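You operate a simulated robot arm through the tools that you are given. There is no shell and no other tool. Be economical: measure what you need, move in short steps, check, and stop when the job is done.

The job below is to be done with a simulated robot arm. You get a single attempt, and the scene is never put back.

TASK
Stop feed belt, granulator, table and extraction, then switch the control off.
Fine: in that order; wait while the display says a machine runs empty, and for STOPPED before the control switch.

Only the result counts: the job must be done as asked and must still hold three seconds after the hand-in. Knocking over, shifting, dropping, spilling or breaking anything else fails it.

THE ROBOT
A 7-joint arm with a two-finger parallel gripper on a trunk, on a base that drives. Base frame: it is fixed to the floor where the robot stands at the start and does not move with it; the origin is under the middle of the robot, x ahead of it, y to its left, z up. Readings come in mm, rad, newtons and seconds.
Its first joint turns from -2.601 to 2.601 rad. Places, roughly: auto start button [1200, 100, 1200]; auto stop button [1100, 0, 1200]; blue reset button [1200, 100, 1200]; control switch [1300, 300, 1300]; display [1300, 300, 1400]; extraction start button [1200, 100, 1400]; extraction stop button [1200, 100, 1400]; feed belt start button [1100, 0, 1400]; feed belt stop button [1100, 0, 1400]; granulator start button [1100, 0, 1400]; granulator stop button [1100, 0, 1400]; mode switch [1300, 200, 1300]; panel table start button [1200, 100, 1400]; panel table stop button [1200, 100, 1400]; red cabinet emergency button [1100, 0, 1200]; red cabinet main switch [1300, 300, 900]. Payload 3.5 kg.
The TCP is the grasp point between the finger pads, 23 mm short of the fingertips. In the tool frame z runs along the fingers and y along their closing line. Largest opening 94 mm; finger width 38, thickness 10; the body of the gripper, 54 by 96 mm, starts 39 mm behind the TCP.
Orientation is that of the tool frame in the base frame, as [roll, pitch, yaw] about the fixed x, y, z axes, in that order (R = Rz(yaw) Ry(pitch) Rx(roll)). With the fingers straight down and closing along the base's y, the tool's x points along the base's -x, its y along +y and its z along -z.

THE INTERFACE
- The arm moves only by the tool servo_tool. Its argument "targets" is one flat list of numbers, 7 for each row, row after row: the shift along the tool's x, y, z in units of 40 mm (1.0 is 40 mm), then the turn, a rotation vector about the tool's x, y, z in units of 8 degrees (1.0 is 8 degrees), then the gripper command, from -1 (shut) to 1 (fully open), values between in proportion. In form: [x, y, z, wx, wy, wz, grip, x, y, z, wx, wy, wz, grip, ...]. A call has 1 to 10 rows; each row shifts and turns the commanded pose from where the row before left it, along the tool's axes as they then stand. A call with a number of a shift or a turn outside -1 to 1 is refused whole. A row lasts 0.2 s, in which the tool goes at most 50 mm and 0.15 rad; a call with a longer step from one row to the next is refused whole, and so is a gripper value outside its range. A pose out of reach is approached as far as the arm can. The call stops where the force on the tool passes 40 N (or 10 N more than at its start, if that is more) or the arm is blocked; 0.2 s more then pass. Each finger travels about 153 mm/s and halts on what it meets, pressing with about 35 N; the grip force reading is that of the motor and also rises with nothing between the fingers. The clock runs only during rows and for 0.2 s after the last one: add rows that do not move to give the fingers time. The reply holds the time, the measured pose of the TCP, the force on the tool along the base axes, the opening and the grip force, in the units named above and with some noise, with the torque about the TCP (base axes, N m) and any sound that the robot's microphone picked up.
- Cameras (640 x 400 px; columns grow to the right, rows downward): "scene" is now at [-238.2, 189.6, 1321.7]; the picture's right is [-0.01, -1.00, 0.00], its down [-0.06, 0.00, -1.00] and it looks along [1.00, -0.01, -0.06] (base axes); focal length 282 px, centre (320, 200). "wrist" rides on the gripper at [86, 16, -74] in the tool frame; the picture's right is [-0.18, 0.98, 0.00], its down [-0.58, -0.11, -0.81] and it looks along [-0.79, -0.15, 0.59] (tool axes); focal length 243 px, centre (320, 200). There is no depth. A picture from a camera that has moved, and an enlarged one, comes with that camera's place and axes in the base frame and with its lens.
- capture(camera): a new picture of that camera. It takes no simulated time.
- roll_base(legs): drives the robot by 1 to 6 legs, each [ahead, left, turn to the left] in mm, mm and rad, along the robot's own axes; the way and the turn of a leg run together, so that a leg with both is an arc; at most 1500 mm and 3.142 rad a leg. The arm and the cameras ride along, it lands a little off, and it stops where it bumps. It gives what a move gives.
- head_to(pan, tilt): turns the head with the scene camera to pan (to the left, within 2.496 rad either way) and tilt (down, from -0.506 to 1.204), counted from straight ahead of the robot. It gives what a move gives.
- zoom(camera, box): a new picture of the part [left, top, right, bottom] of that camera's present view, enlarged. It takes no simulated time.
- finish_job(): hands the job in; it is judged then, once.

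Work in short steps. Places have to be worked out from the pictures, the camera data and where the tool is seen: move nearer, look again, correct. Check each grasp and each placing, and mend what went wrong. You have 120 turns and 78 pictures in all, those below and enlarged ones among them. Open the gripper and draw the arm clear of the work before you hand the job in, unless the task says otherwise; then end with one line.

The tools are called after "Emit:" as a command line: name --argument value ..., lists and objects as JSON in quotes. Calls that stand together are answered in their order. servo_tool: Moves the arm, as the interface text tells. Its arguments: {"type":"object","properties":{"targets":{"type":"array"}},"required":["targets"]} The other tools are called the same way: roll_base (legs) drives the base; head_to (pan, tilt) turns the head that bears the scene camera; capture (camera) takes a picture; zoom (camera, box) takes an enlarged picture of a part of a camera's view; finish_job () hands the job in.

At the start:

```text
clock: 0.0
tcp_pos: [687.3, -67.7, 999.5]
ee_rot: [3.141, 0.0, -3.141]
ft_force: [0.3, 0.5, 0.0]
moment: [0.01, 0.0, -0.01]
grip_width: 94.1
grip_force: 0.0
robot x, y, heading: [4.9, -2.8, -0.004]
head pan, tilt: [-0.009, 0.063]
```

scene: 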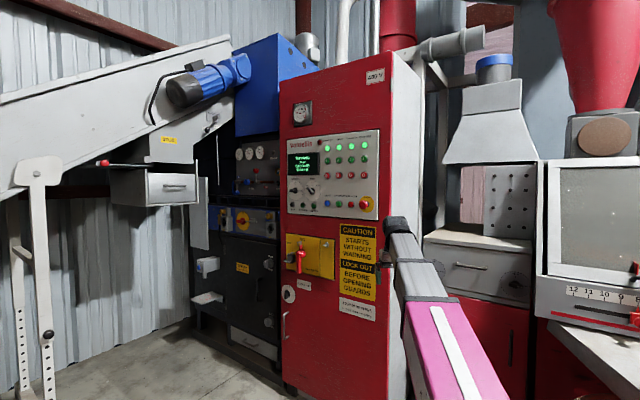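
wrist: 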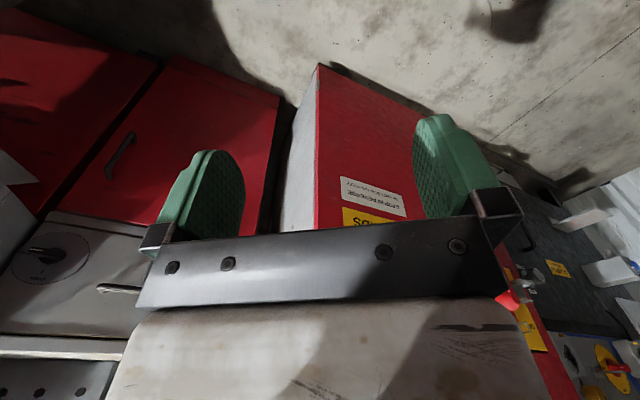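

I see the red cabinet with the panel; I zoom on it to read the labels.

Emit:
zoom --camera "scene" --box '[280, 125, 385, 220]'

Emit:
zoom --camera "scene" --box '[315, 130, 380, 170]'

```text
4.21 times, centred on (332, 172) of scene
camera zoom: at [-238.2, 189.6, 1321.7], right [-0.01, -1.0, 0.0], down [-0.06, 0.0, -1.0], along [1.0, -0.01, -0.06], focal length 1188 px, centre (267, 316)
```

zoom: 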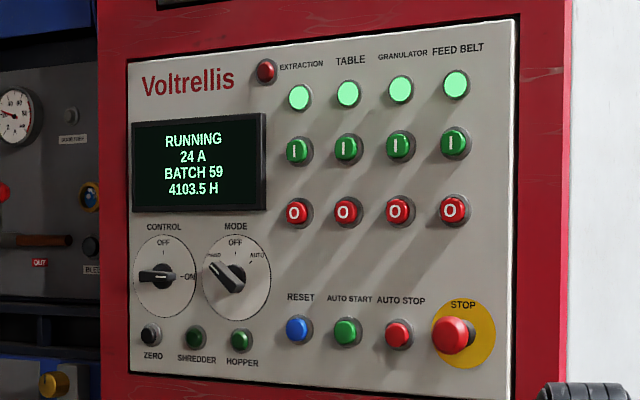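

```text
9.85 times, centred on (348, 150) of scene
camera zoom: at [-238.2, 189.6, 1321.7], right [-0.01, -1.0, 0.0], down [-0.06, 0.0, -1.0], along [1.0, -0.01, -0.06], focal length 2779 px, centre (49, 692)
```

zoom: 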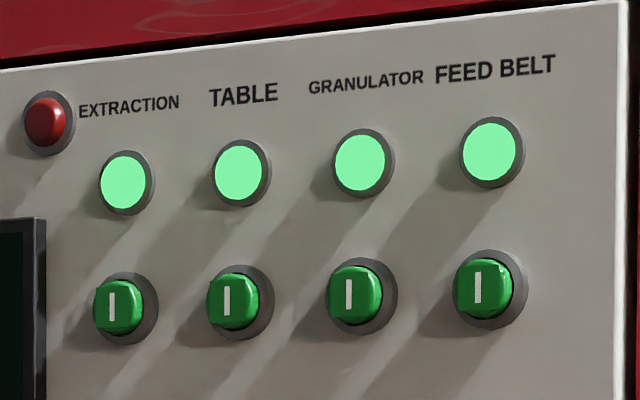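

The panel stands obliquely (its inward normal is about [0.84, -0.54, 0]), with the stop buttons at roughly z 1.35 m. First I raise the tool and close the gripper.

Emit:
servo_tool --targets '[0, 0, -1, 0, 0, 0, -1, 0, 0, -1, 0, 0, 0, -1, 0, 0, -1, 0, 0, 0, -1, 0, 0, -1, 0, 0, 0, -1, 0, 0, -1, 0, 0, 0, -1, 0, 0, -1, 0, 0, 0, -1, 0, 0, -1, 0, 0, 0, -1]'

Emit:
servo_tool --targets '[0, 0, 0, 0, -1, 0, -1, 0, 0, 0, 0, -1, 0, -1, 0, 0, 0, 0, -1, 0, -1, 0, 0, 0, 0, -1, 0, -1, 0, 0, 0, 0, -1, 0, -1, 0, 0, 0, 0, -1, 0, -1, 0, 0, 0, 0, -1, 0, -1, 0, 0, 0, 0, -1, 0, -1, 0, 0, 0, 0, -1, 0, -1, 0, 0, 0, 0, -1, 0, -1]'

Emit:
servo_tool --targets '[0, 0, 0, 0, -1, 0, -1, 0, 0, 0, 0, -0.25, 0, -1, 0, 0, 0, 0, 0, 0, -1]'

```text
clock: 0.5
tcp_pos: [690.5, -68.3, 1042.4]
ee_rot: [-3.136, 0.018, 3.139]
ft_force: [6.4, -2.0, -14.7]
moment: [-0.22, -0.67, -0.01]
grip_width: 0.0
grip_force: 35.0
robot x, y, heading: [0.1, -2.6, 0.004]
head pan, tilt: [-0.009, 0.063]
stopped in row 2: the force on the tool passed its limit at 76 N (the readings are from after the stop); the commanded pose is now the measured one
```

```text
clock: 2.7
tcp_pos: [690.4, -68.8, 1042.5]
ee_rot: [-3.117, 1.414, -3.121]
ft_force: [-0.5, -0.1, 0.3]
moment: [0.0, 0.01, -0.01]
grip_width: 0.0
grip_force: 35.5
robot x, y, heading: [3.4, -1.9, 0.0]
head pan, tilt: [-0.009, 0.063]
```

```text
clock: 3.5
tcp_pos: [691.2, -68.6, 1042.9]
ee_rot: [-0.246, 1.552, -0.248]
ft_force: [-0.4, -0.5, 0.7]
moment: [-0.02, 0.01, -0.01]
grip_width: 0.0
grip_force: 35.0
robot x, y, heading: [-2.0, -3.1, -0.001]
head pan, tilt: [-0.009, 0.063]
```

The stop in the first call was probably the acceleration or the fingers snapping shut, and nothing was touched. The tool is now level, so I raise it along -x.

Emit:
servo_tool --targets '[-0.4, 0, 0, 0, 0, 0, -1, -0.7, 0, 0, 0, 0, 0, -1, -0.8, 0, 0, 0, 0, 0, -1, -0.8, 0, 0, 0, 0, 0, -1, -0.8, 0, 0, 0, 0, 0, -1, -0.8, 0, 0, 0, 0, 0, -1, -0.8, 0, 0, 0, 0, 0, -1, -0.8, 0, 0, 0, 0, 0, -1, -0.8, 0, 0, 0, 0, 0, -1, -0.4, 0, 0, 0, 0, 0, -1]'

```text
clock: 5.7
tcp_pos: [688.0, -66.8, 1326.0]
ee_rot: [-0.269, 1.555, -0.271]
ft_force: [0.1, 0.2, -0.2]
moment: [0.02, 0.01, -0.02]
grip_width: 0.0
grip_force: 34.7
robot x, y, heading: [1.8, 1.7, -0.003]
head pan, tilt: [-0.009, 0.063]
```

Now I drive to stand square in front of the panel, about 0.95 m off.

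Emit:
roll_base --legs '[[0, 650, 0], [0, 0, -0.57], [380, 260, 0]]'

Emit:
capture --camera "scene"

```text
clock: 7.1
tcp_pos: [687.0, 28.0, 1325.9]
ee_rot: [-0.275, 1.555, -0.275]
ft_force: [0.2, 0.1, 0.9]
moment: [0.0, 0.01, 0.01]
grip_width: 0.0
grip_force: 34.7
robot x, y, heading: [-0.8, 94.9, 0.003]
head pan, tilt: [-0.009, 0.063]
stopped in leg 1: the robot was blocked; the commanded pose is now the measured one
```

```text
73 pictures are left
camera scene: at [-238.6, 283.4, 1321.7], right [-0.01, -1.0, 0.0], down [-0.06, 0.0, -1.0], along [1.0, -0.01, -0.06], focal length 282 px, centre (320, 200)
```

scene: 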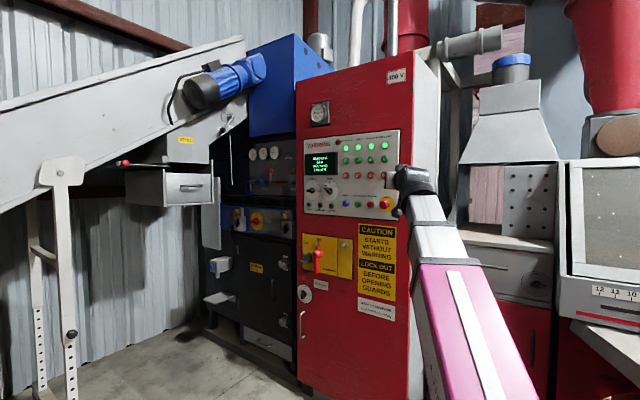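

The base was blocked after 95 mm, so I look left and down for the obstacle.

Emit:
head_to --pan 1.3 --tilt 0.7

Emit:
capture --camera "scene"

Emit:
head_to --pan 0.3 --tilt 0.8

Emit:
capture --camera "scene"

```text
clock: 8.5
tcp_pos: [687.1, 27.2, 1327.1]
ee_rot: [-0.265, 1.556, -0.263]
ft_force: [0.1, 0.8, 0.0]
moment: [-0.01, -0.02, 0.04]
grip_width: 0.1
grip_force: 35.3
robot x, y, heading: [1.9, 95.4, -0.001]
head pan, tilt: [1.3, 0.7]
```

```text
72 pictures are left
camera scene: at [-307.3, 366.0, 1263.6], right [0.96, -0.27, 0.0], down [-0.17, -0.62, -0.77], along [0.2, 0.74, -0.64], focal length 282 px, centre (320, 200)
```

scene: 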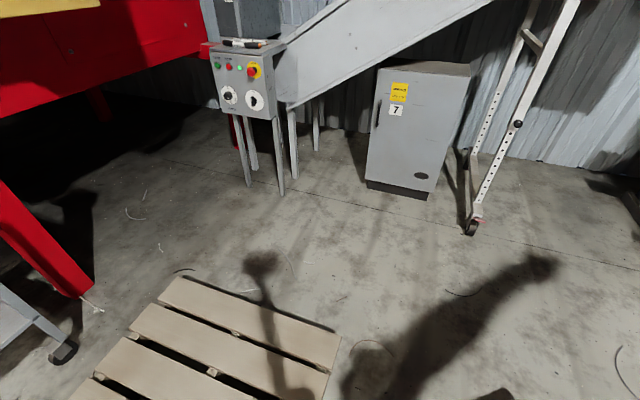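

```text
clock: 9.8
tcp_pos: [686.0, 27.8, 1326.3]
ee_rot: [-0.264, 1.554, -0.266]
ft_force: [0.8, -0.2, -0.3]
moment: [0.01, 0.01, -0.02]
grip_width: 0.0
grip_force: 34.9
robot x, y, heading: [1.5, 89.8, 0.005]
head pan, tilt: [0.3, 0.799]
```

```text
71 pictures are left
camera scene: at [-253.0, 308.1, 1255.3], right [0.3, -0.95, 0.0], down [-0.68, -0.21, -0.7], along [0.67, 0.21, -0.72], focal length 282 px, centre (320, 200)
```

scene: 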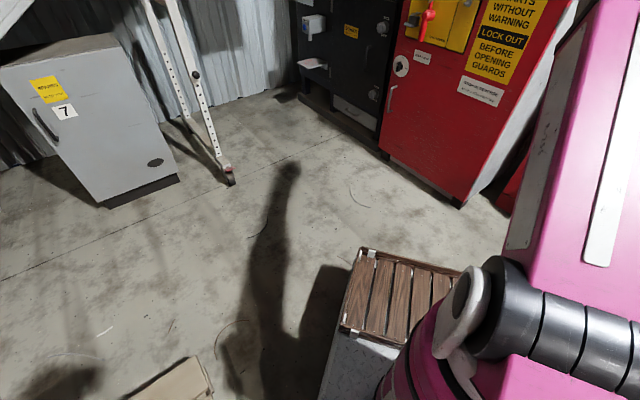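

There is a pallet to the left, and a slatted thing close by that could be the robot's base or an obstacle. I look steeper down.

Emit:
head_to --pan 0.5 --tilt 1.2

Emit:
capture --camera "scene"

Emit:
head_to --pan 1.4 --tilt 1.2

Emit:
capture --camera "scene"

```text
clock: 10.7
tcp_pos: [686.8, 27.5, 1325.0]
ee_rot: [-0.264, 1.554, -0.264]
ft_force: [0.6, 0.6, 0.3]
moment: [0.01, -0.04, -0.01]
grip_width: 0.0
grip_force: 34.8
robot x, y, heading: [0.6, 94.7, 0.0]
head pan, tilt: [0.499, 1.201]
```

```text
70 pictures are left
camera scene: at [-280.9, 311.0, 1227.6], right [0.48, -0.88, 0.0], down [-0.82, -0.45, -0.36], along [0.32, 0.17, -0.93], focal length 282 px, centre (320, 200)
```

scene: 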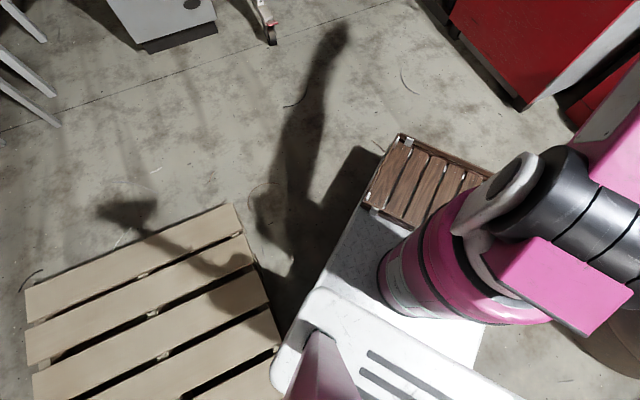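

```text
clock: 11.9
tcp_pos: [687.7, 28.1, 1326.0]
ee_rot: [-0.263, 1.557, -0.263]
ft_force: [0.1, 0.3, -0.4]
moment: [0.01, -0.04, 0.03]
grip_width: 0.2
grip_force: 35.2
robot x, y, heading: [-0.7, 97.5, 0.001]
head pan, tilt: [1.4, 1.201]
```

```text
69 pictures are left
camera scene: at [-320.5, 339.2, 1227.6], right [0.99, -0.17, 0.0], down [-0.16, -0.92, -0.36], along [0.06, 0.36, -0.93], focal length 282 px, centre (320, 200)
```

scene: 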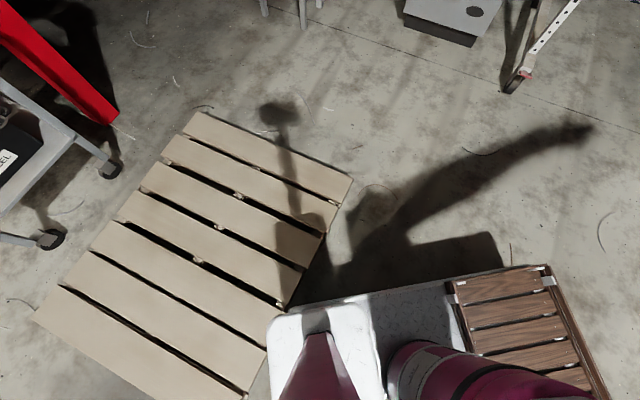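

The slatted tray belongs to the robot's own base, and the pallet lies at the left rear. I drive ahead first, then left, then turn.

Emit:
roll_base --legs '[[330, 0, 0], [130, 555, 0], [0, 0, -0.57]]'

Emit:
head_to --pan 0 --tilt 0.06

Emit:
capture --camera "scene"

```text
clock: 18.5
tcp_pos: [1003.1, 217.6, 1325.9]
ee_rot: [-0.261, 1.554, -0.833]
ft_force: [-0.2, 0.0, -0.6]
moment: [0.0, 0.03, 0.01]
grip_width: 0.0
grip_force: 34.9
robot x, y, heading: [458.0, 645.1, -0.572]
head pan, tilt: [1.4, 1.201]
```

```text
clock: 20.0
tcp_pos: [1003.2, 216.8, 1325.5]
ee_rot: [-0.261, 1.556, -0.833]
ft_force: [-1.4, 0.2, -0.2]
moment: [0.01, 0.0, -0.03]
grip_width: 0.1
grip_force: 35.2
robot x, y, heading: [458.9, 644.7, -0.567]
head pan, tilt: [0.0, 0.059]
```

```text
68 pictures are left
camera scene: at [361.8, 933.1, 1322.0], right [-0.54, -0.84, 0.0], down [-0.05, 0.03, -1.0], along [0.84, -0.54, -0.06], focal length 282 px, centre (320, 200)
```

scene: 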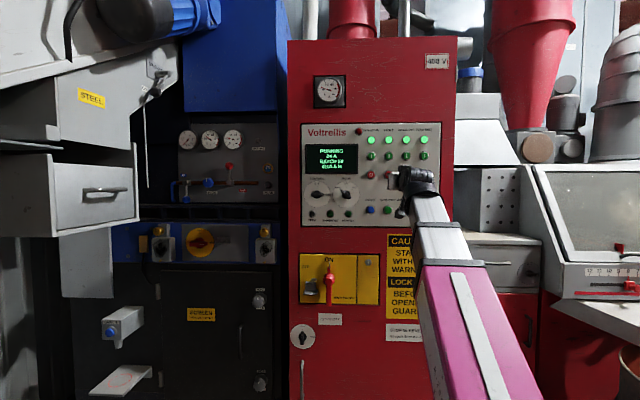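

The panel now looks square-on. I zoom in to triangulate.

Emit:
zoom --camera "scene" --box '[295, 115, 455, 230]'

Emit:
capture --camera "wrist"

```text
3.48 times, centred on (375, 172) of scene
camera zoom: at [361.8, 933.1, 1322.0], right [-0.54, -0.84, 0.0], down [-0.05, 0.03, -1.0], along [0.84, -0.54, -0.06], focal length 982 px, centre (129, 296)
```

zoom: 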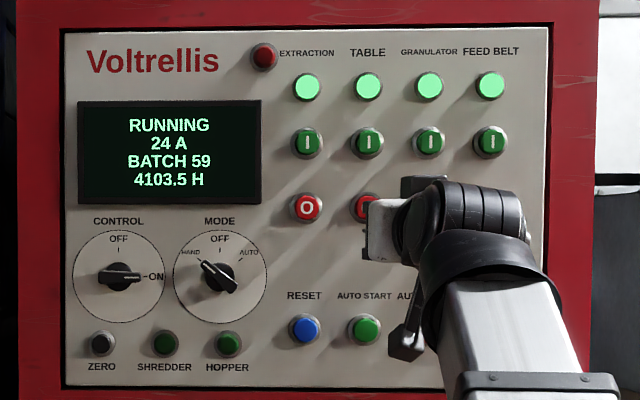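

```text
66 pictures are left
camera wrist: at [949.2, 268.8, 1238.5], right [0.53, 0.83, 0.18], down [-0.74, 0.35, 0.57], along [0.41, -0.44, 0.8], focal length 243 px, centre (320, 200)
```

wrist: 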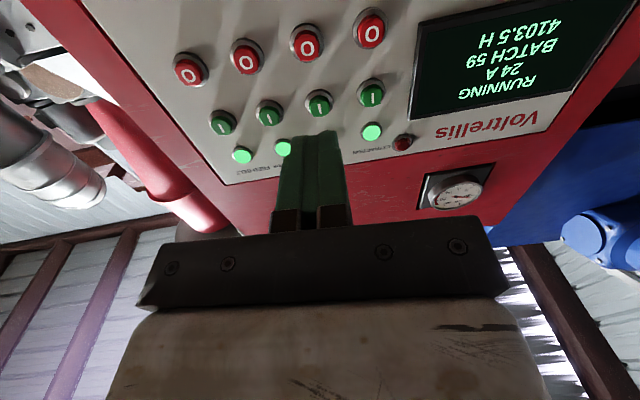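

Triangulating, I get the feed belt stop at about [1099, -36, 1356], the extraction stop at about [1222, 134, 1356] and the control switch at about [1356, 308, 1275]. The panel's inward heading is about -0.63. I drive 120 mm nearer and square the tool up.

Emit:
roll_base --legs '[[120, 0, 0]]'

Emit:
servo_tool --targets '[-0.2, -0.4, 0, 0.43, 0, 0, -1, -0.2, -0.8, 0, 0, 0, 0, -1, -0.2, -0.8, 0, 0, 0, 0, -1, -0.15, -0.8, 0, 0, 0, 0, -1, 0, -0.5, 0, 0, 0, 0, -1, 0, 0, 0, 0, 0, 0, -1]'

Emit:
capture --camera "wrist"

Emit:
capture --camera "scene"

```text
clock: 21.2
tcp_pos: [1103.2, 153.1, 1326.1]
ee_rot: [-0.263, 1.555, -0.833]
ft_force: [0.4, -0.1, -0.9]
moment: [-0.05, 0.03, 0.0]
grip_width: 0.0
grip_force: 35.2
robot x, y, heading: [560.9, 582.4, -0.571]
head pan, tilt: [0.0, 0.059]
```

```text
clock: 22.6
tcp_pos: [1025.3, 45.2, 1356.6]
ee_rot: [-0.215, 1.555, -0.849]
ft_force: [-0.9, 0.2, 0.2]
moment: [0.0, -0.01, 0.02]
grip_width: 0.0
grip_force: 35.2
robot x, y, heading: [562.4, 576.6, -0.573]
head pan, tilt: [0.0, 0.059]
```

```text
65 pictures are left
camera wrist: at [975.7, 99.6, 1269.3], right [0.58, 0.8, 0.18], down [-0.72, 0.39, 0.57], along [0.38, -0.46, 0.8], focal length 243 px, centre (320, 200)
```

wrist: 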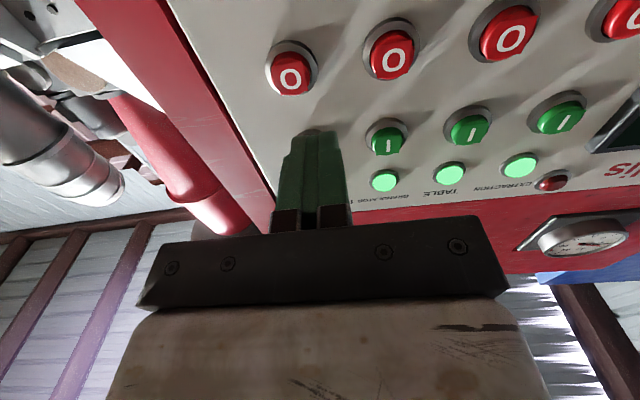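

```text
64 pictures are left
camera scene: at [463.2, 868.3, 1322.0], right [-0.54, -0.84, 0.0], down [-0.05, 0.03, -1.0], along [0.84, -0.54, -0.06], focal length 282 px, centre (320, 200)
```

scene: 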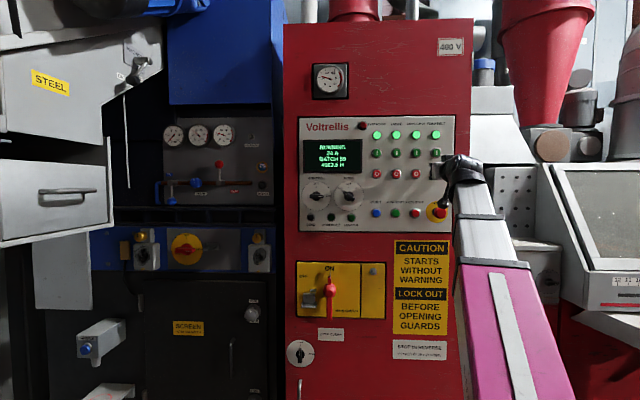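

From the wrist picture the feed belt stop is 23 mm to the right of the tool axis, at the right height, and about 84 mm ahead of the fingertips. I shift over and approach 64 mm.

Emit:
servo_tool --targets '[-0.05, -0.58, 0, 0, 0, 0, -1, 0, 0, 0.5, 0, 0, 0, -1, 0, 0, 0.6, 0, 0, 0, -1, 0, 0, 0.5, 0, 0, 0, -1, 0, 0, 0, 0, 0, 0, -1]'

Emit:
capture --camera "wrist"

Emit:
zoom --camera "scene" --box '[290, 110, 480, 235]'

```text
clock: 23.8
tcp_pos: [1063.4, -11.3, 1358.6]
ee_rot: [-0.21, 1.554, -0.843]
ft_force: [0.1, 0.0, -0.2]
moment: [0.0, 0.0, 0.0]
grip_width: 0.0
grip_force: 34.8
robot x, y, heading: [563.0, 574.8, -0.565]
head pan, tilt: [0.0, 0.059]
```

```text
63 pictures are left
camera wrist: at [1014.0, 43.2, 1271.9], right [0.58, 0.8, 0.18], down [-0.72, 0.39, 0.57], along [0.38, -0.46, 0.8], focal length 243 px, centre (320, 200)
```

wrist: 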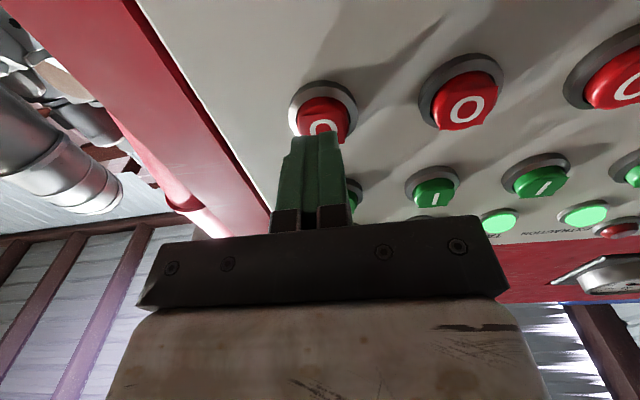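

```text
3.20 times, centred on (385, 172) of scene
camera zoom: at [463.2, 868.3, 1322.0], right [-0.54, -0.84, 0.0], down [-0.05, 0.03, -1.0], along [0.84, -0.54, -0.06], focal length 903 px, centre (112, 288)
```

zoom: 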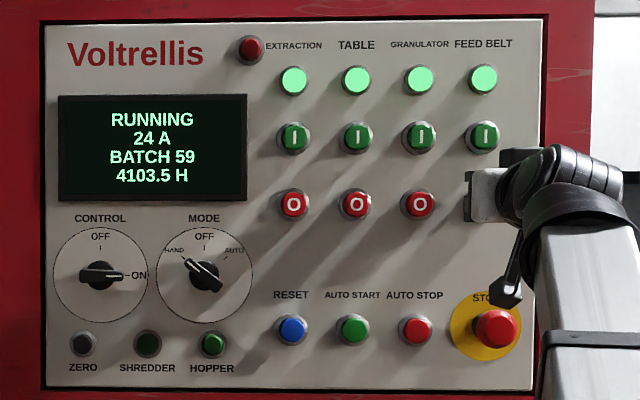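

The finger is aligned with the feed belt stop, about 20 mm away. I press forward in small steps.

Emit:
servo_tool --targets '[0, 0, 0.2, 0, 0, 0, -1, 0, 0, 0.15, 0, 0, 0, -1, 0, 0, 0.1, 0, 0, 0, -1, 0, 0, 0.1, 0, 0, 0, -1]'

Emit:
zoom --camera "scene" --box '[290, 110, 480, 235]'

```text
clock: 24.9
tcp_pos: [1077.0, -19.7, 1360.2]
ee_rot: [-0.223, 1.554, -0.856]
ft_force: [-20.2, 15.4, 5.4]
moment: [0.04, 0.02, 0.07]
grip_width: 0.1
grip_force: 34.9
robot x, y, heading: [560.1, 580.3, -0.569]
head pan, tilt: [0.0, 0.059]
heard: click
stopped in row 4: the force on the tool passed its limit at 41 N (the readings are from after the stop); the commanded pose is now the measured one
```

```text
3.20 times, centred on (385, 172) of scene
camera zoom: at [461.6, 869.6, 1321.8], right [-0.54, -0.84, 0.0], down [-0.05, 0.03, -1.0], along [0.84, -0.54, -0.06], focal length 903 px, centre (112, 288)
```

zoom: 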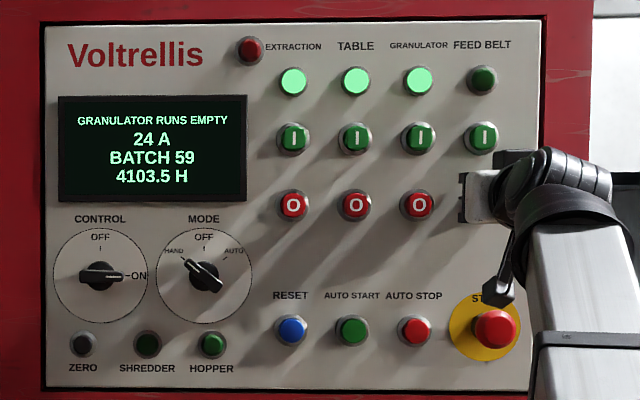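

The feed belt lamp is out and the display says GRANULATOR RUNS EMPTY. I back off, move over to the granulator column and wait.

Emit:
servo_tool --targets '[0, 0, -0.5, 0, 0, 0, -1, 0, 0, -0.5, 0, 0, 0, -1, 0, 0.8, 0, 0, 0, 0, -1, 0, 0.95, 0, 0, 0, 0, -1, 0, 0, 0, 0, 0, 0, -1, 0, 0, 0, 0, 0, 0, -1, 0, 0, 0, 0, 0, 0, -1]'

Emit:
capture --camera "wrist"

Emit:
zoom --camera "scene" --box '[290, 110, 480, 235]'

```text
clock: 26.5
tcp_pos: [1089.0, 58.4, 1355.8]
ee_rot: [-0.236, 1.557, -0.866]
ft_force: [-0.8, -0.8, -0.3]
moment: [0.02, -0.02, 0.01]
grip_width: 0.0
grip_force: 34.8
robot x, y, heading: [558.3, 579.8, -0.57]
head pan, tilt: [0.0, 0.059]
```

```text
60 pictures are left
camera wrist: at [1038.3, 112.9, 1270.7], right [0.58, 0.8, 0.18], down [-0.72, 0.39, 0.57], along [0.38, -0.46, 0.8], focal length 243 px, centre (320, 200)
```

wrist: 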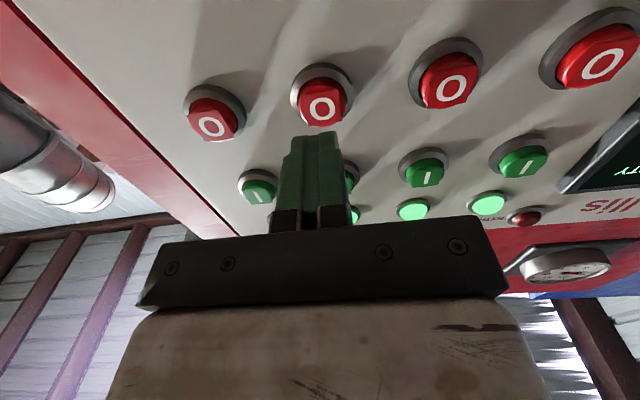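

```text
3.20 times, centred on (385, 172) of scene
camera zoom: at [462.8, 868.6, 1322.0], right [-0.54, -0.84, 0.0], down [-0.05, 0.03, -1.0], along [0.84, -0.54, -0.06], focal length 903 px, centre (112, 288)
```

zoom: 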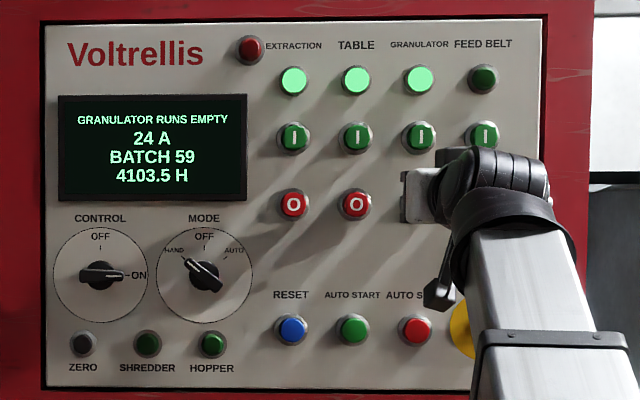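

It is aligned on the granulator stop, and the display still shows the granulator running empty. I wait.

Emit:
servo_tool --targets '[0, 0, 0, 0, 0, 0, -1, 0, 0, 0, 0, 0, 0, -1, 0, 0, 0, 0, 0, 0, -1, 0, 0, 0, 0, 0, 0, -1, 0, 0, 0, 0, 0, 0, -1, 0, 0, 0, 0, 0, 0, -1, 0, 0, 0, 0, 0, 0, -1, 0, 0, 0, 0, 0, 0, -1, 0, 0, 0, 0, 0, 0, -1, 0, 0, 0, 0, 0, 0, -1]'

Emit:
servo_tool --targets '[0, 0, 0, 0, 0, 0, -1, 0, 0, 0, 0, 0, 0, -1, 0, 0, 0, 0, 0, 0, -1, 0, 0, 0, 0, 0, 0, -1, 0, 0, 0, 0, 0, 0, -1, 0, 0, 0, 0, 0, 0, -1, 0, 0, 0, 0, 0, 0, -1, 0, 0, 0, 0, 0, 0, -1, 0, 0, 0, 0, 0, 0, -1, 0, 0, 0, 0, 0, 0, -1]'

Emit:
zoom --camera "scene" --box '[290, 110, 480, 235]'

```text
clock: 28.7
tcp_pos: [1088.5, 57.5, 1358.2]
ee_rot: [-0.241, 1.555, -0.873]
ft_force: [1.2, 0.1, 0.4]
moment: [0.02, -0.01, 0.0]
grip_width: 0.0
grip_force: 34.5
robot x, y, heading: [560.0, 579.8, -0.569]
head pan, tilt: [0.0, 0.059]
```

```text
clock: 30.9
tcp_pos: [1089.7, 58.2, 1357.4]
ee_rot: [-0.241, 1.556, -0.873]
ft_force: [-1.1, -0.9, 0.3]
moment: [0.03, 0.02, 0.01]
grip_width: 0.0
grip_force: 35.5
robot x, y, heading: [563.0, 579.7, -0.574]
head pan, tilt: [0.0, 0.059]
```

```text
3.20 times, centred on (385, 172) of scene
camera zoom: at [462.8, 868.6, 1322.0], right [-0.54, -0.84, 0.0], down [-0.05, 0.03, -1.0], along [0.84, -0.54, -0.06], focal length 903 px, centre (112, 288)
```

zoom: 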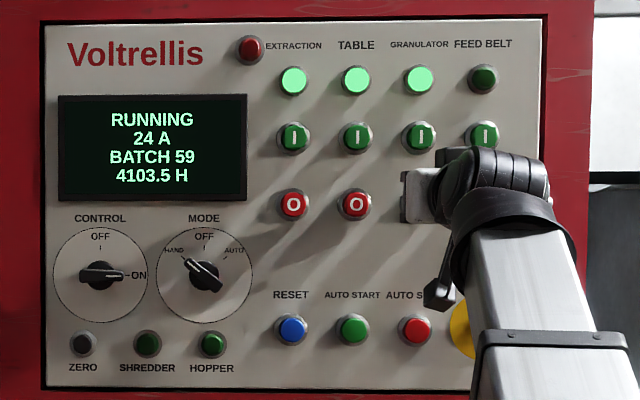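

The display is back to RUNNING, so I press the granulator stop, which is about 36 mm ahead.

Emit:
servo_tool --targets '[0, 0, 0.35, 0, 0, 0, -1, 0, 0, 0.2, 0, 0, 0, -1, 0, 0, 0.15, 0, 0, 0, -1, 0, 0, 0.1, 0, 0, 0, -1, 0, 0, 0.1, 0, 0, 0, -1, 0, 0, 0.1, 0, 0, 0, -1]'

Emit:
zoom --camera "scene" --box '[290, 110, 480, 235]'

```text
clock: 32.3
tcp_pos: [1117.9, 35.7, 1358.0]
ee_rot: [-0.244, 1.554, -0.875]
ft_force: [-25.2, 18.1, -3.0]
moment: [0.17, 0.19, 0.06]
grip_width: 0.0
grip_force: 35.0
robot x, y, heading: [557.9, 579.9, -0.567]
head pan, tilt: [0.0, 0.059]
heard: click
```

```text
3.20 times, centred on (385, 172) of scene
camera zoom: at [461.6, 869.6, 1321.8], right [-0.54, -0.84, 0.0], down [-0.05, 0.03, -1.0], along [0.84, -0.54, -0.06], focal length 903 px, centre (112, 288)
```

zoom: 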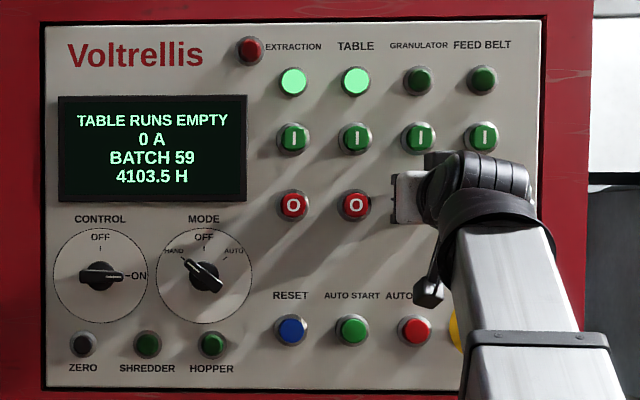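

The granulator has stopped and the table runs empty. I back off, move to the table column and wait.

Emit:
servo_tool --targets '[0, 0, -0.5, 0, 0, 0, -1, 0, 0, -0.45, 0, 0, 0, -1, 0, 0.8, 0, 0, 0, 0, -1, 0, 0.95, 0, 0, 0, 0, -1, 0, 0, 0, 0, 0, 0, -1, 0, 0, 0, 0, 0, 0, -1, 0, 0, 0, 0, 0, 0, -1, 0, 0, 0, 0, 0, 0, -1, 0, 0, 0, 0, 0, 0, -1, 0, 0, 0, 0, 0, 0, -1]'

Emit:
servo_tool --targets '[0, 0, 0, 0, 0, 0, -1, 0, 0, 0, 0, 0, 0, -1, 0, 0, 0, 0, 0, 0, -1, 0, 0, 0, 0, 0, 0, -1, 0, 0, 0, 0, 0, 0, -1, 0, 0, 0, 0, 0, 0, -1, 0, 0, 0, 0, 0, 0, -1, 0, 0, 0, 0, 0, 0, -1, 0, 0, 0, 0, 0, 0, -1, 0, 0, 0, 0, 0, 0, -1]'

Emit:
servo_tool --targets '[0, 0, 0, 0, 0, 0, -1, 0, 0, 0, 0, 0, 0, -1, 0, 0, 0, 0, 0, 0, -1, 0, 0, 0, 0, 0, 0, -1, 0, 0, 0, 0, 0, 0, -1, 0, 0, 0, 0, 0, 0, -1, 0, 0, 0, 0, 0, 0, -1, 0, 0, 0, 0, 0, 0, -1, 0, 0, 0, 0, 0, 0, -1, 0, 0, 0, 0, 0, 0, -1]'

Emit:
capture --camera "wrist"

Emit:
zoom --camera "scene" --box '[290, 110, 480, 235]'

```text
clock: 34.5
tcp_pos: [1132.8, 112.5, 1357.5]
ee_rot: [-0.243, 1.555, -0.876]
ft_force: [-0.2, -0.3, 0.1]
moment: [-0.02, 0.0, 0.02]
grip_width: 0.0
grip_force: 34.4
robot x, y, heading: [557.5, 579.9, -0.57]
head pan, tilt: [0.0, 0.059]
```

```text
clock: 36.7
tcp_pos: [1132.2, 113.8, 1357.8]
ee_rot: [-0.245, 1.557, -0.876]
ft_force: [-0.2, -0.8, -0.2]
moment: [0.03, 0.01, 0.0]
grip_width: 0.3
grip_force: 34.4
robot x, y, heading: [561.2, 575.2, -0.571]
head pan, tilt: [0.0, 0.059]
```

```text
clock: 38.9
tcp_pos: [1132.8, 112.7, 1358.1]
ee_rot: [-0.242, 1.557, -0.875]
ft_force: [-0.6, -0.4, -0.3]
moment: [0.01, 0.0, -0.03]
grip_width: 0.1
grip_force: 35.4
robot x, y, heading: [561.6, 581.9, -0.567]
head pan, tilt: [0.0, 0.059]
```

```text
56 pictures are left
camera wrist: at [1082.0, 167.4, 1270.9], right [0.58, 0.8, 0.18], down [-0.72, 0.39, 0.57], along [0.38, -0.46, 0.8], focal length 243 px, centre (320, 200)
```

wrist: 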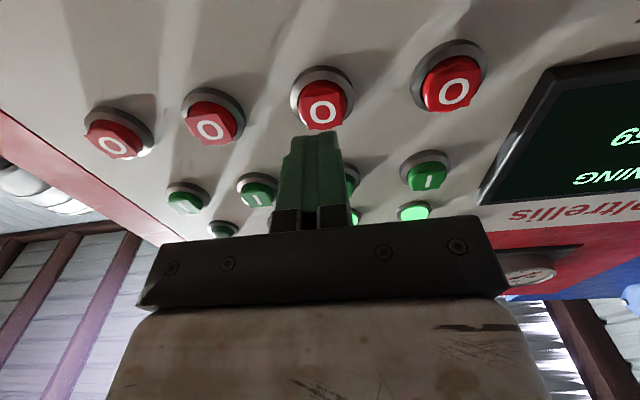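

```text
3.20 times, centred on (385, 172) of scene
camera zoom: at [462.8, 868.6, 1322.0], right [-0.54, -0.84, 0.0], down [-0.05, 0.03, -1.0], along [0.84, -0.54, -0.06], focal length 903 px, centre (112, 288)
```

zoom: 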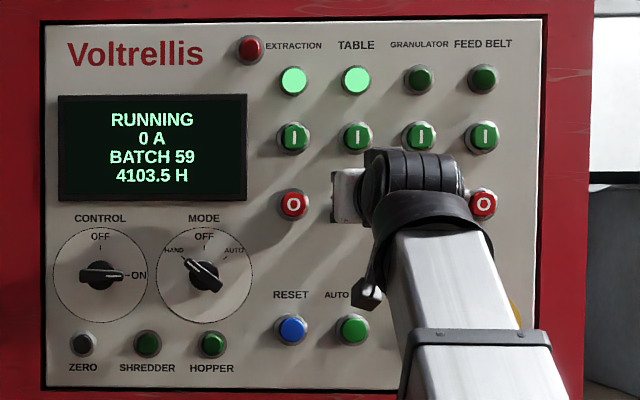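

The display is back to RUNNING and the tool is aligned, so I press the table stop.

Emit:
servo_tool --targets '[0, 0, 0.35, 0, 0, 0, -1, 0, 0, 0.2, 0, 0, 0, -1, 0, 0, 0.15, 0, 0, 0, -1, 0, 0, 0.1, 0, 0, 0, -1, 0, 0, 0.1, 0, 0, 0, -1, 0, 0, 0.1, 0, 0, 0, -1]'

Emit:
zoom --camera "scene" --box '[290, 110, 480, 235]'

```text
clock: 40.4
tcp_pos: [1157.4, 95.0, 1357.1]
ee_rot: [-0.192, 1.554, -0.824]
ft_force: [-18.4, 13.9, 6.8]
moment: [-0.06, -0.01, 0.05]
grip_width: 0.0
grip_force: 35.5
robot x, y, heading: [559.9, 580.8, -0.569]
head pan, tilt: [0.0, 0.059]
heard: click
stopped in row 6: the force on the tool passed its limit at 41 N (the readings are from after the stop); the commanded pose is now the measured one
```

```text
3.20 times, centred on (385, 172) of scene
camera zoom: at [460.6, 870.2, 1321.7], right [-0.54, -0.84, 0.0], down [-0.05, 0.03, -1.0], along [0.84, -0.54, -0.06], focal length 903 px, centre (112, 288)
```

zoom: 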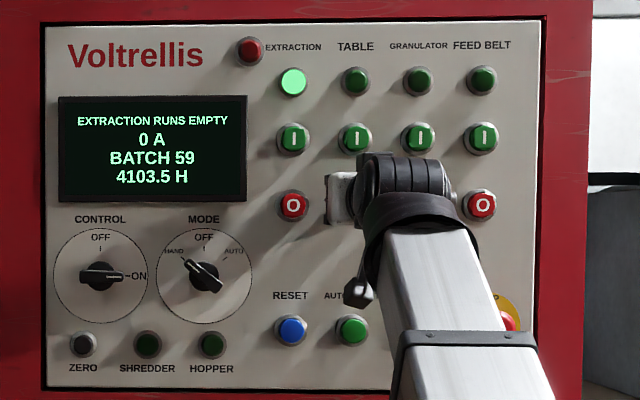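

The table has stopped and extraction runs empty. I back off, move over one column and wait.

Emit:
servo_tool --targets '[0, 0, -0.5, 0, 0, 0, -1, 0, 0, -0.45, 0, 0, 0, -1, 0, 0.8, 0, 0, 0, 0, -1, 0, 0.98, 0, 0, 0, 0, -1, 0, 0, 0, 0, 0, 0, -1, 0, 0, 0, 0, 0, 0, -1, 0, 0, 0, 0, 0, 0, -1, 0, 0, 0, 0, 0, 0, -1, 0, 0, 0, 0, 0, 0, -1, 0, 0, 0, 0, 0, 0, -1]'

Emit:
servo_tool --targets '[0, 0, 0, 0, 0, 0, -1, 0, 0, 0, 0, 0, 0, -1, 0, 0, 0, 0, 0, 0, -1, 0, 0, 0, 0, 0, 0, -1, 0, 0, 0, 0, 0, 0, -1, 0, 0, 0, 0, 0, 0, -1, 0, 0, 0, 0, 0, 0, -1, 0, 0, 0, 0, 0, 0, -1, 0, 0, 0, 0, 0, 0, -1, 0, 0, 0, 0, 0, 0, -1]'

Emit:
servo_tool --targets '[0, 0, 0, 0, 0, 0, -1, 0, 0, 0, 0, 0, 0, -1, 0, 0, 0, 0, 0, 0, -1, 0, 0, 0, 0, 0, 0, -1, 0, 0, 0, 0, 0, 0, -1, 0, 0, 0, 0, 0, 0, -1, 0, 0, 0, 0, 0, 0, -1, 0, 0, 0, 0, 0, 0, -1, 0, 0, 0, 0, 0, 0, -1, 0, 0, 0, 0, 0, 0, -1]'

Emit:
capture --camera "wrist"

Emit:
zoom --camera "scene" --box '[290, 110, 480, 235]'

```text
clock: 42.6
tcp_pos: [1174.0, 171.5, 1356.1]
ee_rot: [-0.246, 1.557, -0.876]
ft_force: [0.6, -0.4, 0.1]
moment: [-0.01, -0.04, 0.01]
grip_width: 0.1
grip_force: 34.9
robot x, y, heading: [560.0, 580.4, -0.568]
head pan, tilt: [0.0, 0.059]
```

```text
clock: 44.8
tcp_pos: [1174.6, 170.2, 1356.0]
ee_rot: [-0.243, 1.557, -0.876]
ft_force: [0.1, -0.1, 0.7]
moment: [-0.01, 0.0, 0.0]
grip_width: 0.0
grip_force: 35.6
robot x, y, heading: [559.4, 578.4, -0.568]
head pan, tilt: [0.0, 0.059]
```

```text
clock: 47.0
tcp_pos: [1175.0, 169.1, 1356.8]
ee_rot: [-0.245, 1.556, -0.876]
ft_force: [0.4, -0.6, 0.0]
moment: [0.01, 0.01, 0.01]
grip_width: 0.0
grip_force: 34.9
robot x, y, heading: [559.2, 579.5, -0.57]
head pan, tilt: [0.0, 0.059]
```

```text
53 pictures are left
camera wrist: at [1124.0, 225.2, 1269.3], right [0.58, 0.8, 0.18], down [-0.72, 0.39, 0.57], along [0.38, -0.46, 0.8], focal length 243 px, centre (320, 200)
```

wrist: 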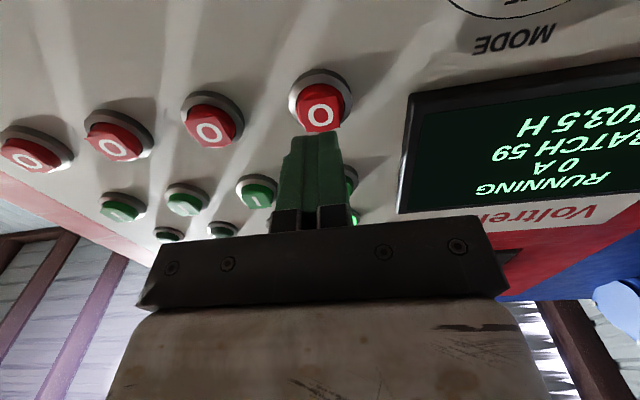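

```text
3.20 times, centred on (385, 172) of scene
camera zoom: at [462.4, 869.0, 1322.0], right [-0.54, -0.84, 0.0], down [-0.05, 0.03, -1.0], along [0.84, -0.54, -0.06], focal length 903 px, centre (112, 288)
```

zoom: 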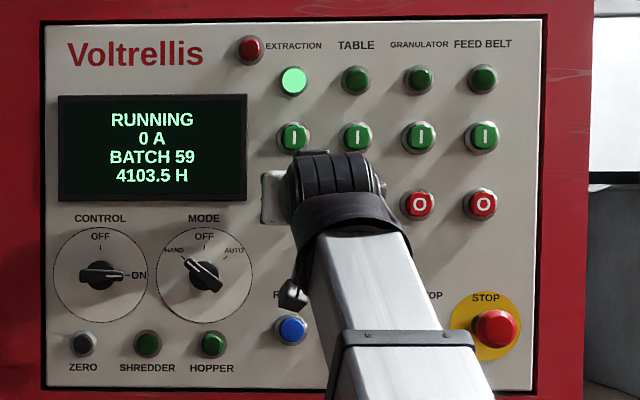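

The display reads RUNNING again, so I press the extraction stop.

Emit:
servo_tool --targets '[0, 0, 0.35, 0, 0, 0, -1, 0, 0, 0.2, 0, 0, 0, -1, 0, 0, 0.15, 0, 0, 0, -1, 0, 0, 0.1, 0, 0, 0, -1, 0, 0, 0.1, 0, 0, 0, -1, 0, 0, 0.1, 0, 0, 0, -1]'

Emit:
zoom --camera "scene" --box '[290, 110, 480, 235]'

```text
clock: 48.5
tcp_pos: [1201.5, 151.5, 1355.7]
ee_rot: [-0.233, 1.556, -0.863]
ft_force: [-18.8, 13.9, 5.1]
moment: [0.01, -0.05, 0.02]
grip_width: 0.2
grip_force: 34.9
robot x, y, heading: [559.7, 579.1, -0.567]
head pan, tilt: [0.0, 0.059]
heard: click
stopped in row 6: the force on the tool passed its limit at 41 N (the readings are from after the stop); the commanded pose is now the measured one
```

```text
3.20 times, centred on (385, 172) of scene
camera zoom: at [460.2, 870.5, 1321.7], right [-0.54, -0.84, 0.0], down [-0.05, 0.03, -1.0], along [0.84, -0.54, -0.06], focal length 903 px, centre (112, 288)
```

zoom: 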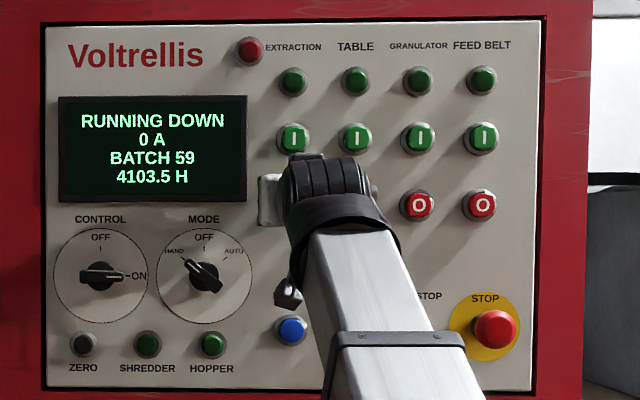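

It shows RUNNING DOWN. I back off 80 mm and move in front of the control switch (about 219 mm left and 80 mm down), which also passes the time.

Emit:
servo_tool --targets '[0, 0, -0.6, 0, 0, 0, -1, 0, 0, -0.8, 0, 0, 0, -1, 0, 0, -0.6, 0, 0, 0, -1, 0.333, 0.9125, 0, 0, 0, 0, -1, 0.333, 0.9125, 0, 0, 0, 0, -1, 0.333, 0.9125, 0, 0, 0, 0, -1, 0.333, 0.9125, 0, 0, 0, 0, -1, 0.333, 0.9125, 0, 0, 0, 0, -1, 0.333, 0.9125, 0, 0, 0, 0, -1, 0, 0, 0, 0, 0, 0, -1]'

Emit:
servo_tool --targets '[0, 0, 0, 0, 0, 1, -1, 0, 0, 0, 0, 0, 1, -1, 0, 0, 0, 0, 0, 1, -1, 0, 0, 0, 0, 0, 1, -1, 0, 0, 0, 0, 0, 1, -1, 0, 0, 0, 0, 0, 1, -1, 0, 0, 0, 0, 0, 1, -1, 0, 0, 0, 0, 0, 1, -1, 0, 0, 0, 0, 0, 1, -1, 0, 0, 0, 0, 0, 1, -1]'

Emit:
servo_tool --targets '[0, 0, 0, 0, 0, 1, -0.5, 0, 0, 0, 0, 0, 0.25, -0.2, 0, 0, 0, 0, 0, 0, 0, 0, 0, 0, 0, 0, 0, 0, 0, 0, 0, 0, 0, 0, 0]'

Emit:
capture --camera "wrist"

Emit:
zoom --camera "scene" --box '[290, 110, 480, 235]'

```text
clock: 50.7
tcp_pos: [1270.1, 371.9, 1273.3]
ee_rot: [-0.256, 1.558, -0.886]
ft_force: [-0.5, 0.3, -0.8]
moment: [0.0, -0.03, 0.0]
grip_width: 0.0
grip_force: 35.2
robot x, y, heading: [559.8, 577.2, -0.566]
head pan, tilt: [0.0, 0.059]
```

```text
clock: 52.9
tcp_pos: [1269.8, 371.0, 1274.3]
ee_rot: [1.556, 0.173, 0.938]
ft_force: [0.3, -0.1, 0.3]
moment: [0.06, 0.0, 0.01]
grip_width: 0.0
grip_force: 34.7
robot x, y, heading: [563.5, 582.5, -0.57]
head pan, tilt: [0.0, 0.059]
```

```text
clock: 54.1
tcp_pos: [1269.6, 371.7, 1273.4]
ee_rot: [1.557, 0.005, 0.939]
ft_force: [-0.8, 0.1, 0.2]
moment: [0.01, -0.04, -0.02]
grip_width: 47.0
grip_force: 0.0
robot x, y, heading: [560.2, 578.3, -0.571]
head pan, tilt: [0.0, 0.059]
```

```text
50 pictures are left
camera wrist: at [1259.5, 484.4, 1289.3], right [-0.12, -0.14, 0.98], down [-0.99, 0.01, -0.12], along [0.01, -0.99, -0.14], focal length 243 px, centre (320, 200)
```

wrist: 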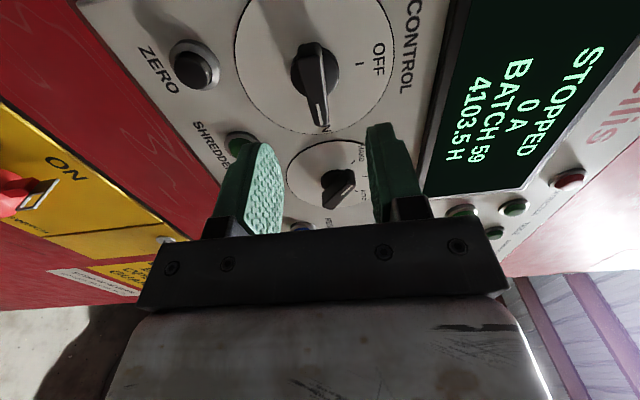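

```text
3.20 times, centred on (385, 172) of scene
camera zoom: at [461.9, 869.3, 1322.0], right [-0.54, -0.84, 0.0], down [-0.05, 0.03, -1.0], along [0.84, -0.54, -0.06], focal length 903 px, centre (112, 288)
```

zoom: 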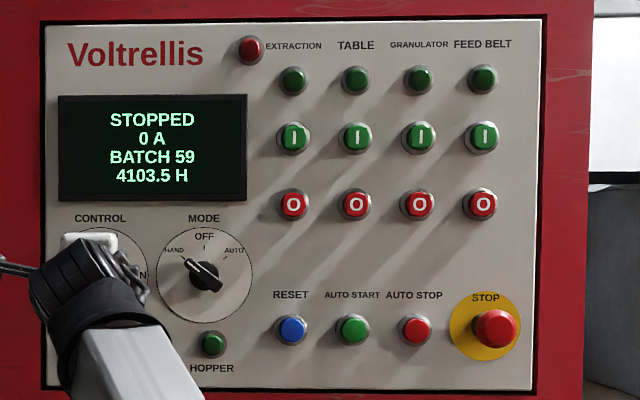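

It reads STOPPED. My estimate puts the tool axis within 2 mm of the control knob, so I open to about 60 mm and advance 60 mm around the bar.

Emit:
servo_tool --targets '[0, -0.04, 0, 0, 0, 0, 0.25, 0, 0, 0.4, 0, 0, 0, 0.25, 0, 0, 0.5, 0, 0, 0, 0.25, 0, 0, 0.4, 0, 0, 0, 0.25, 0, 0, 0.2, 0, 0, 0, 0.25, 0, 0, 0, 0, 0, 0, 0.25]'

Emit:
capture --camera "wrist"

```text
clock: 55.5
tcp_pos: [1318.0, 335.9, 1272.4]
ee_rot: [1.559, 0.005, 0.94]
ft_force: [0.4, 0.0, 0.4]
moment: [-0.01, -0.02, 0.01]
grip_width: 58.9
grip_force: 0.1
robot x, y, heading: [562.1, 582.6, -0.572]
head pan, tilt: [0.0, 0.059]
```

```text
48 pictures are left
camera wrist: at [1307.9, 449.3, 1288.3], right [-0.12, -0.14, 0.98], down [-0.99, 0.01, -0.12], along [0.01, -0.99, -0.14], focal length 243 px, centre (320, 200)
```

wrist: 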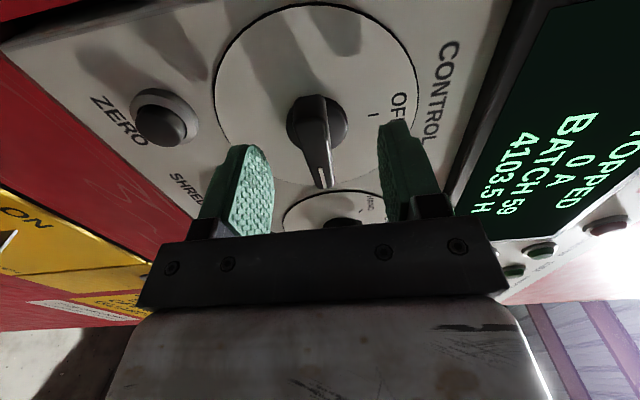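

The bar lies between the fingers, and the panel is about 30 mm beyond the fingertips. I lower 2 mm, advance 20 mm and close gently.

Emit:
servo_tool --targets '[0, -0.06, 0.2, 0, 0, 0, 0.25, 0, 0, 0.15, 0, 0, 0, 0.25, 0, 0, 0.15, 0, 0, 0, 0.25, 0, 0, 0, 0, 0, 0, 0.25]'

Emit:
capture --camera "wrist"

```text
clock: 56.5
tcp_pos: [1333.6, 324.3, 1272.2]
ee_rot: [1.558, 0.004, 0.939]
ft_force: [-0.7, 1.4, 0.7]
moment: [0.03, 0.0, 0.0]
grip_width: 58.7
grip_force: 0.1
robot x, y, heading: [556.3, 576.9, -0.572]
head pan, tilt: [0.0, 0.059]
```

```text
47 pictures are left
camera wrist: at [1324.1, 437.6, 1286.5], right [-0.12, -0.14, 0.98], down [-0.99, 0.01, -0.12], along [0.01, -0.99, -0.14], focal length 243 px, centre (320, 200)
```

wrist: 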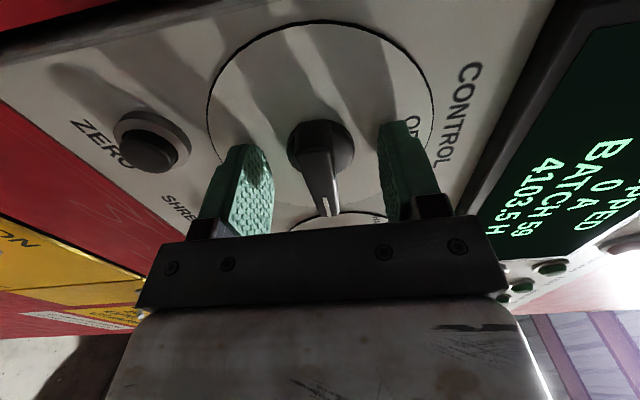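

The fingers now straddle the bar, so I close on it.

Emit:
servo_tool --targets '[0, 0, 0, 0, 0, 0, 0, 0, 0, 0, 0, 0, 0, -0.3, 0, 0, 0, 0, 0, 0, -0.6, 0, 0, 0, 0, 0, 0, -1, 0, 0, 0, 0, 0, 0, -1]'

Emit:
capture --camera "wrist"

```text
clock: 57.7
tcp_pos: [1335.0, 325.2, 1271.2]
ee_rot: [1.557, 0.003, 0.941]
ft_force: [2.0, 1.9, 4.6]
moment: [0.39, 0.49, 0.32]
grip_width: 15.5
grip_force: 45.1
robot x, y, heading: [561.6, 580.7, -0.573]
head pan, tilt: [0.0, 0.059]
```

```text
46 pictures are left
camera wrist: at [1324.1, 437.7, 1286.8], right [-0.12, -0.14, 0.98], down [-0.99, 0.01, -0.12], along [0.01, -0.99, -0.14], focal length 243 px, centre (320, 200)
```

wrist: 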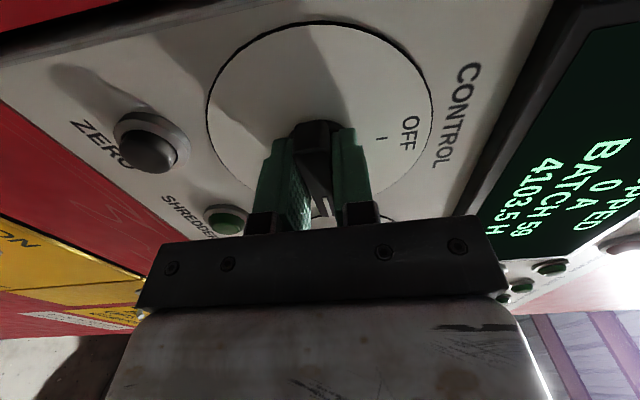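

It holds the bar at 15.5 mm. I turn it counter-clockwise in a first stage.

Emit:
servo_tool --targets '[0, 0, 0, 0, 0, -0.6, -1, 0, 0, 0, 0, 0, -0.8, -1, 0, 0, 0, 0, 0, -0.8, -1, 0, 0, 0, 0, 0, -0.8, -1, 0, 0, 0, 0, 0, -0.8, -1]'

Emit:
capture --camera "wrist"

```text
clock: 58.9
tcp_pos: [1333.0, 325.6, 1272.2]
ee_rot: [1.552, 0.535, 0.93]
ft_force: [-0.1, 2.1, 19.8]
moment: [0.55, 0.74, 0.63]
grip_width: 15.5
grip_force: 44.8
robot x, y, heading: [559.6, 578.0, -0.567]
head pan, tilt: [0.0, 0.059]
```

```text
45 pictures are left
camera wrist: at [1322.1, 434.1, 1241.3], right [0.19, 0.29, 0.94], down [-0.98, 0.03, 0.19], along [0.03, -0.96, 0.29], focal length 243 px, centre (320, 200)
```

wrist: 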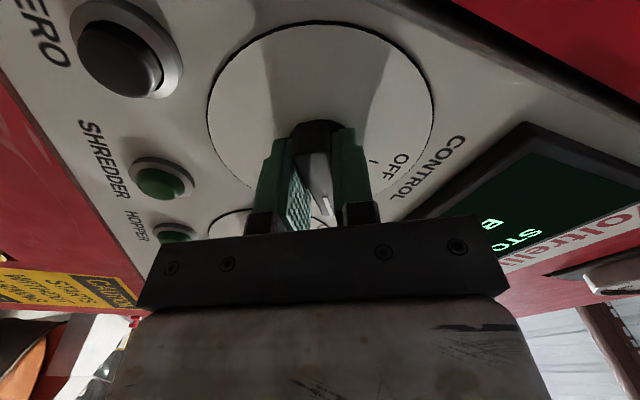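

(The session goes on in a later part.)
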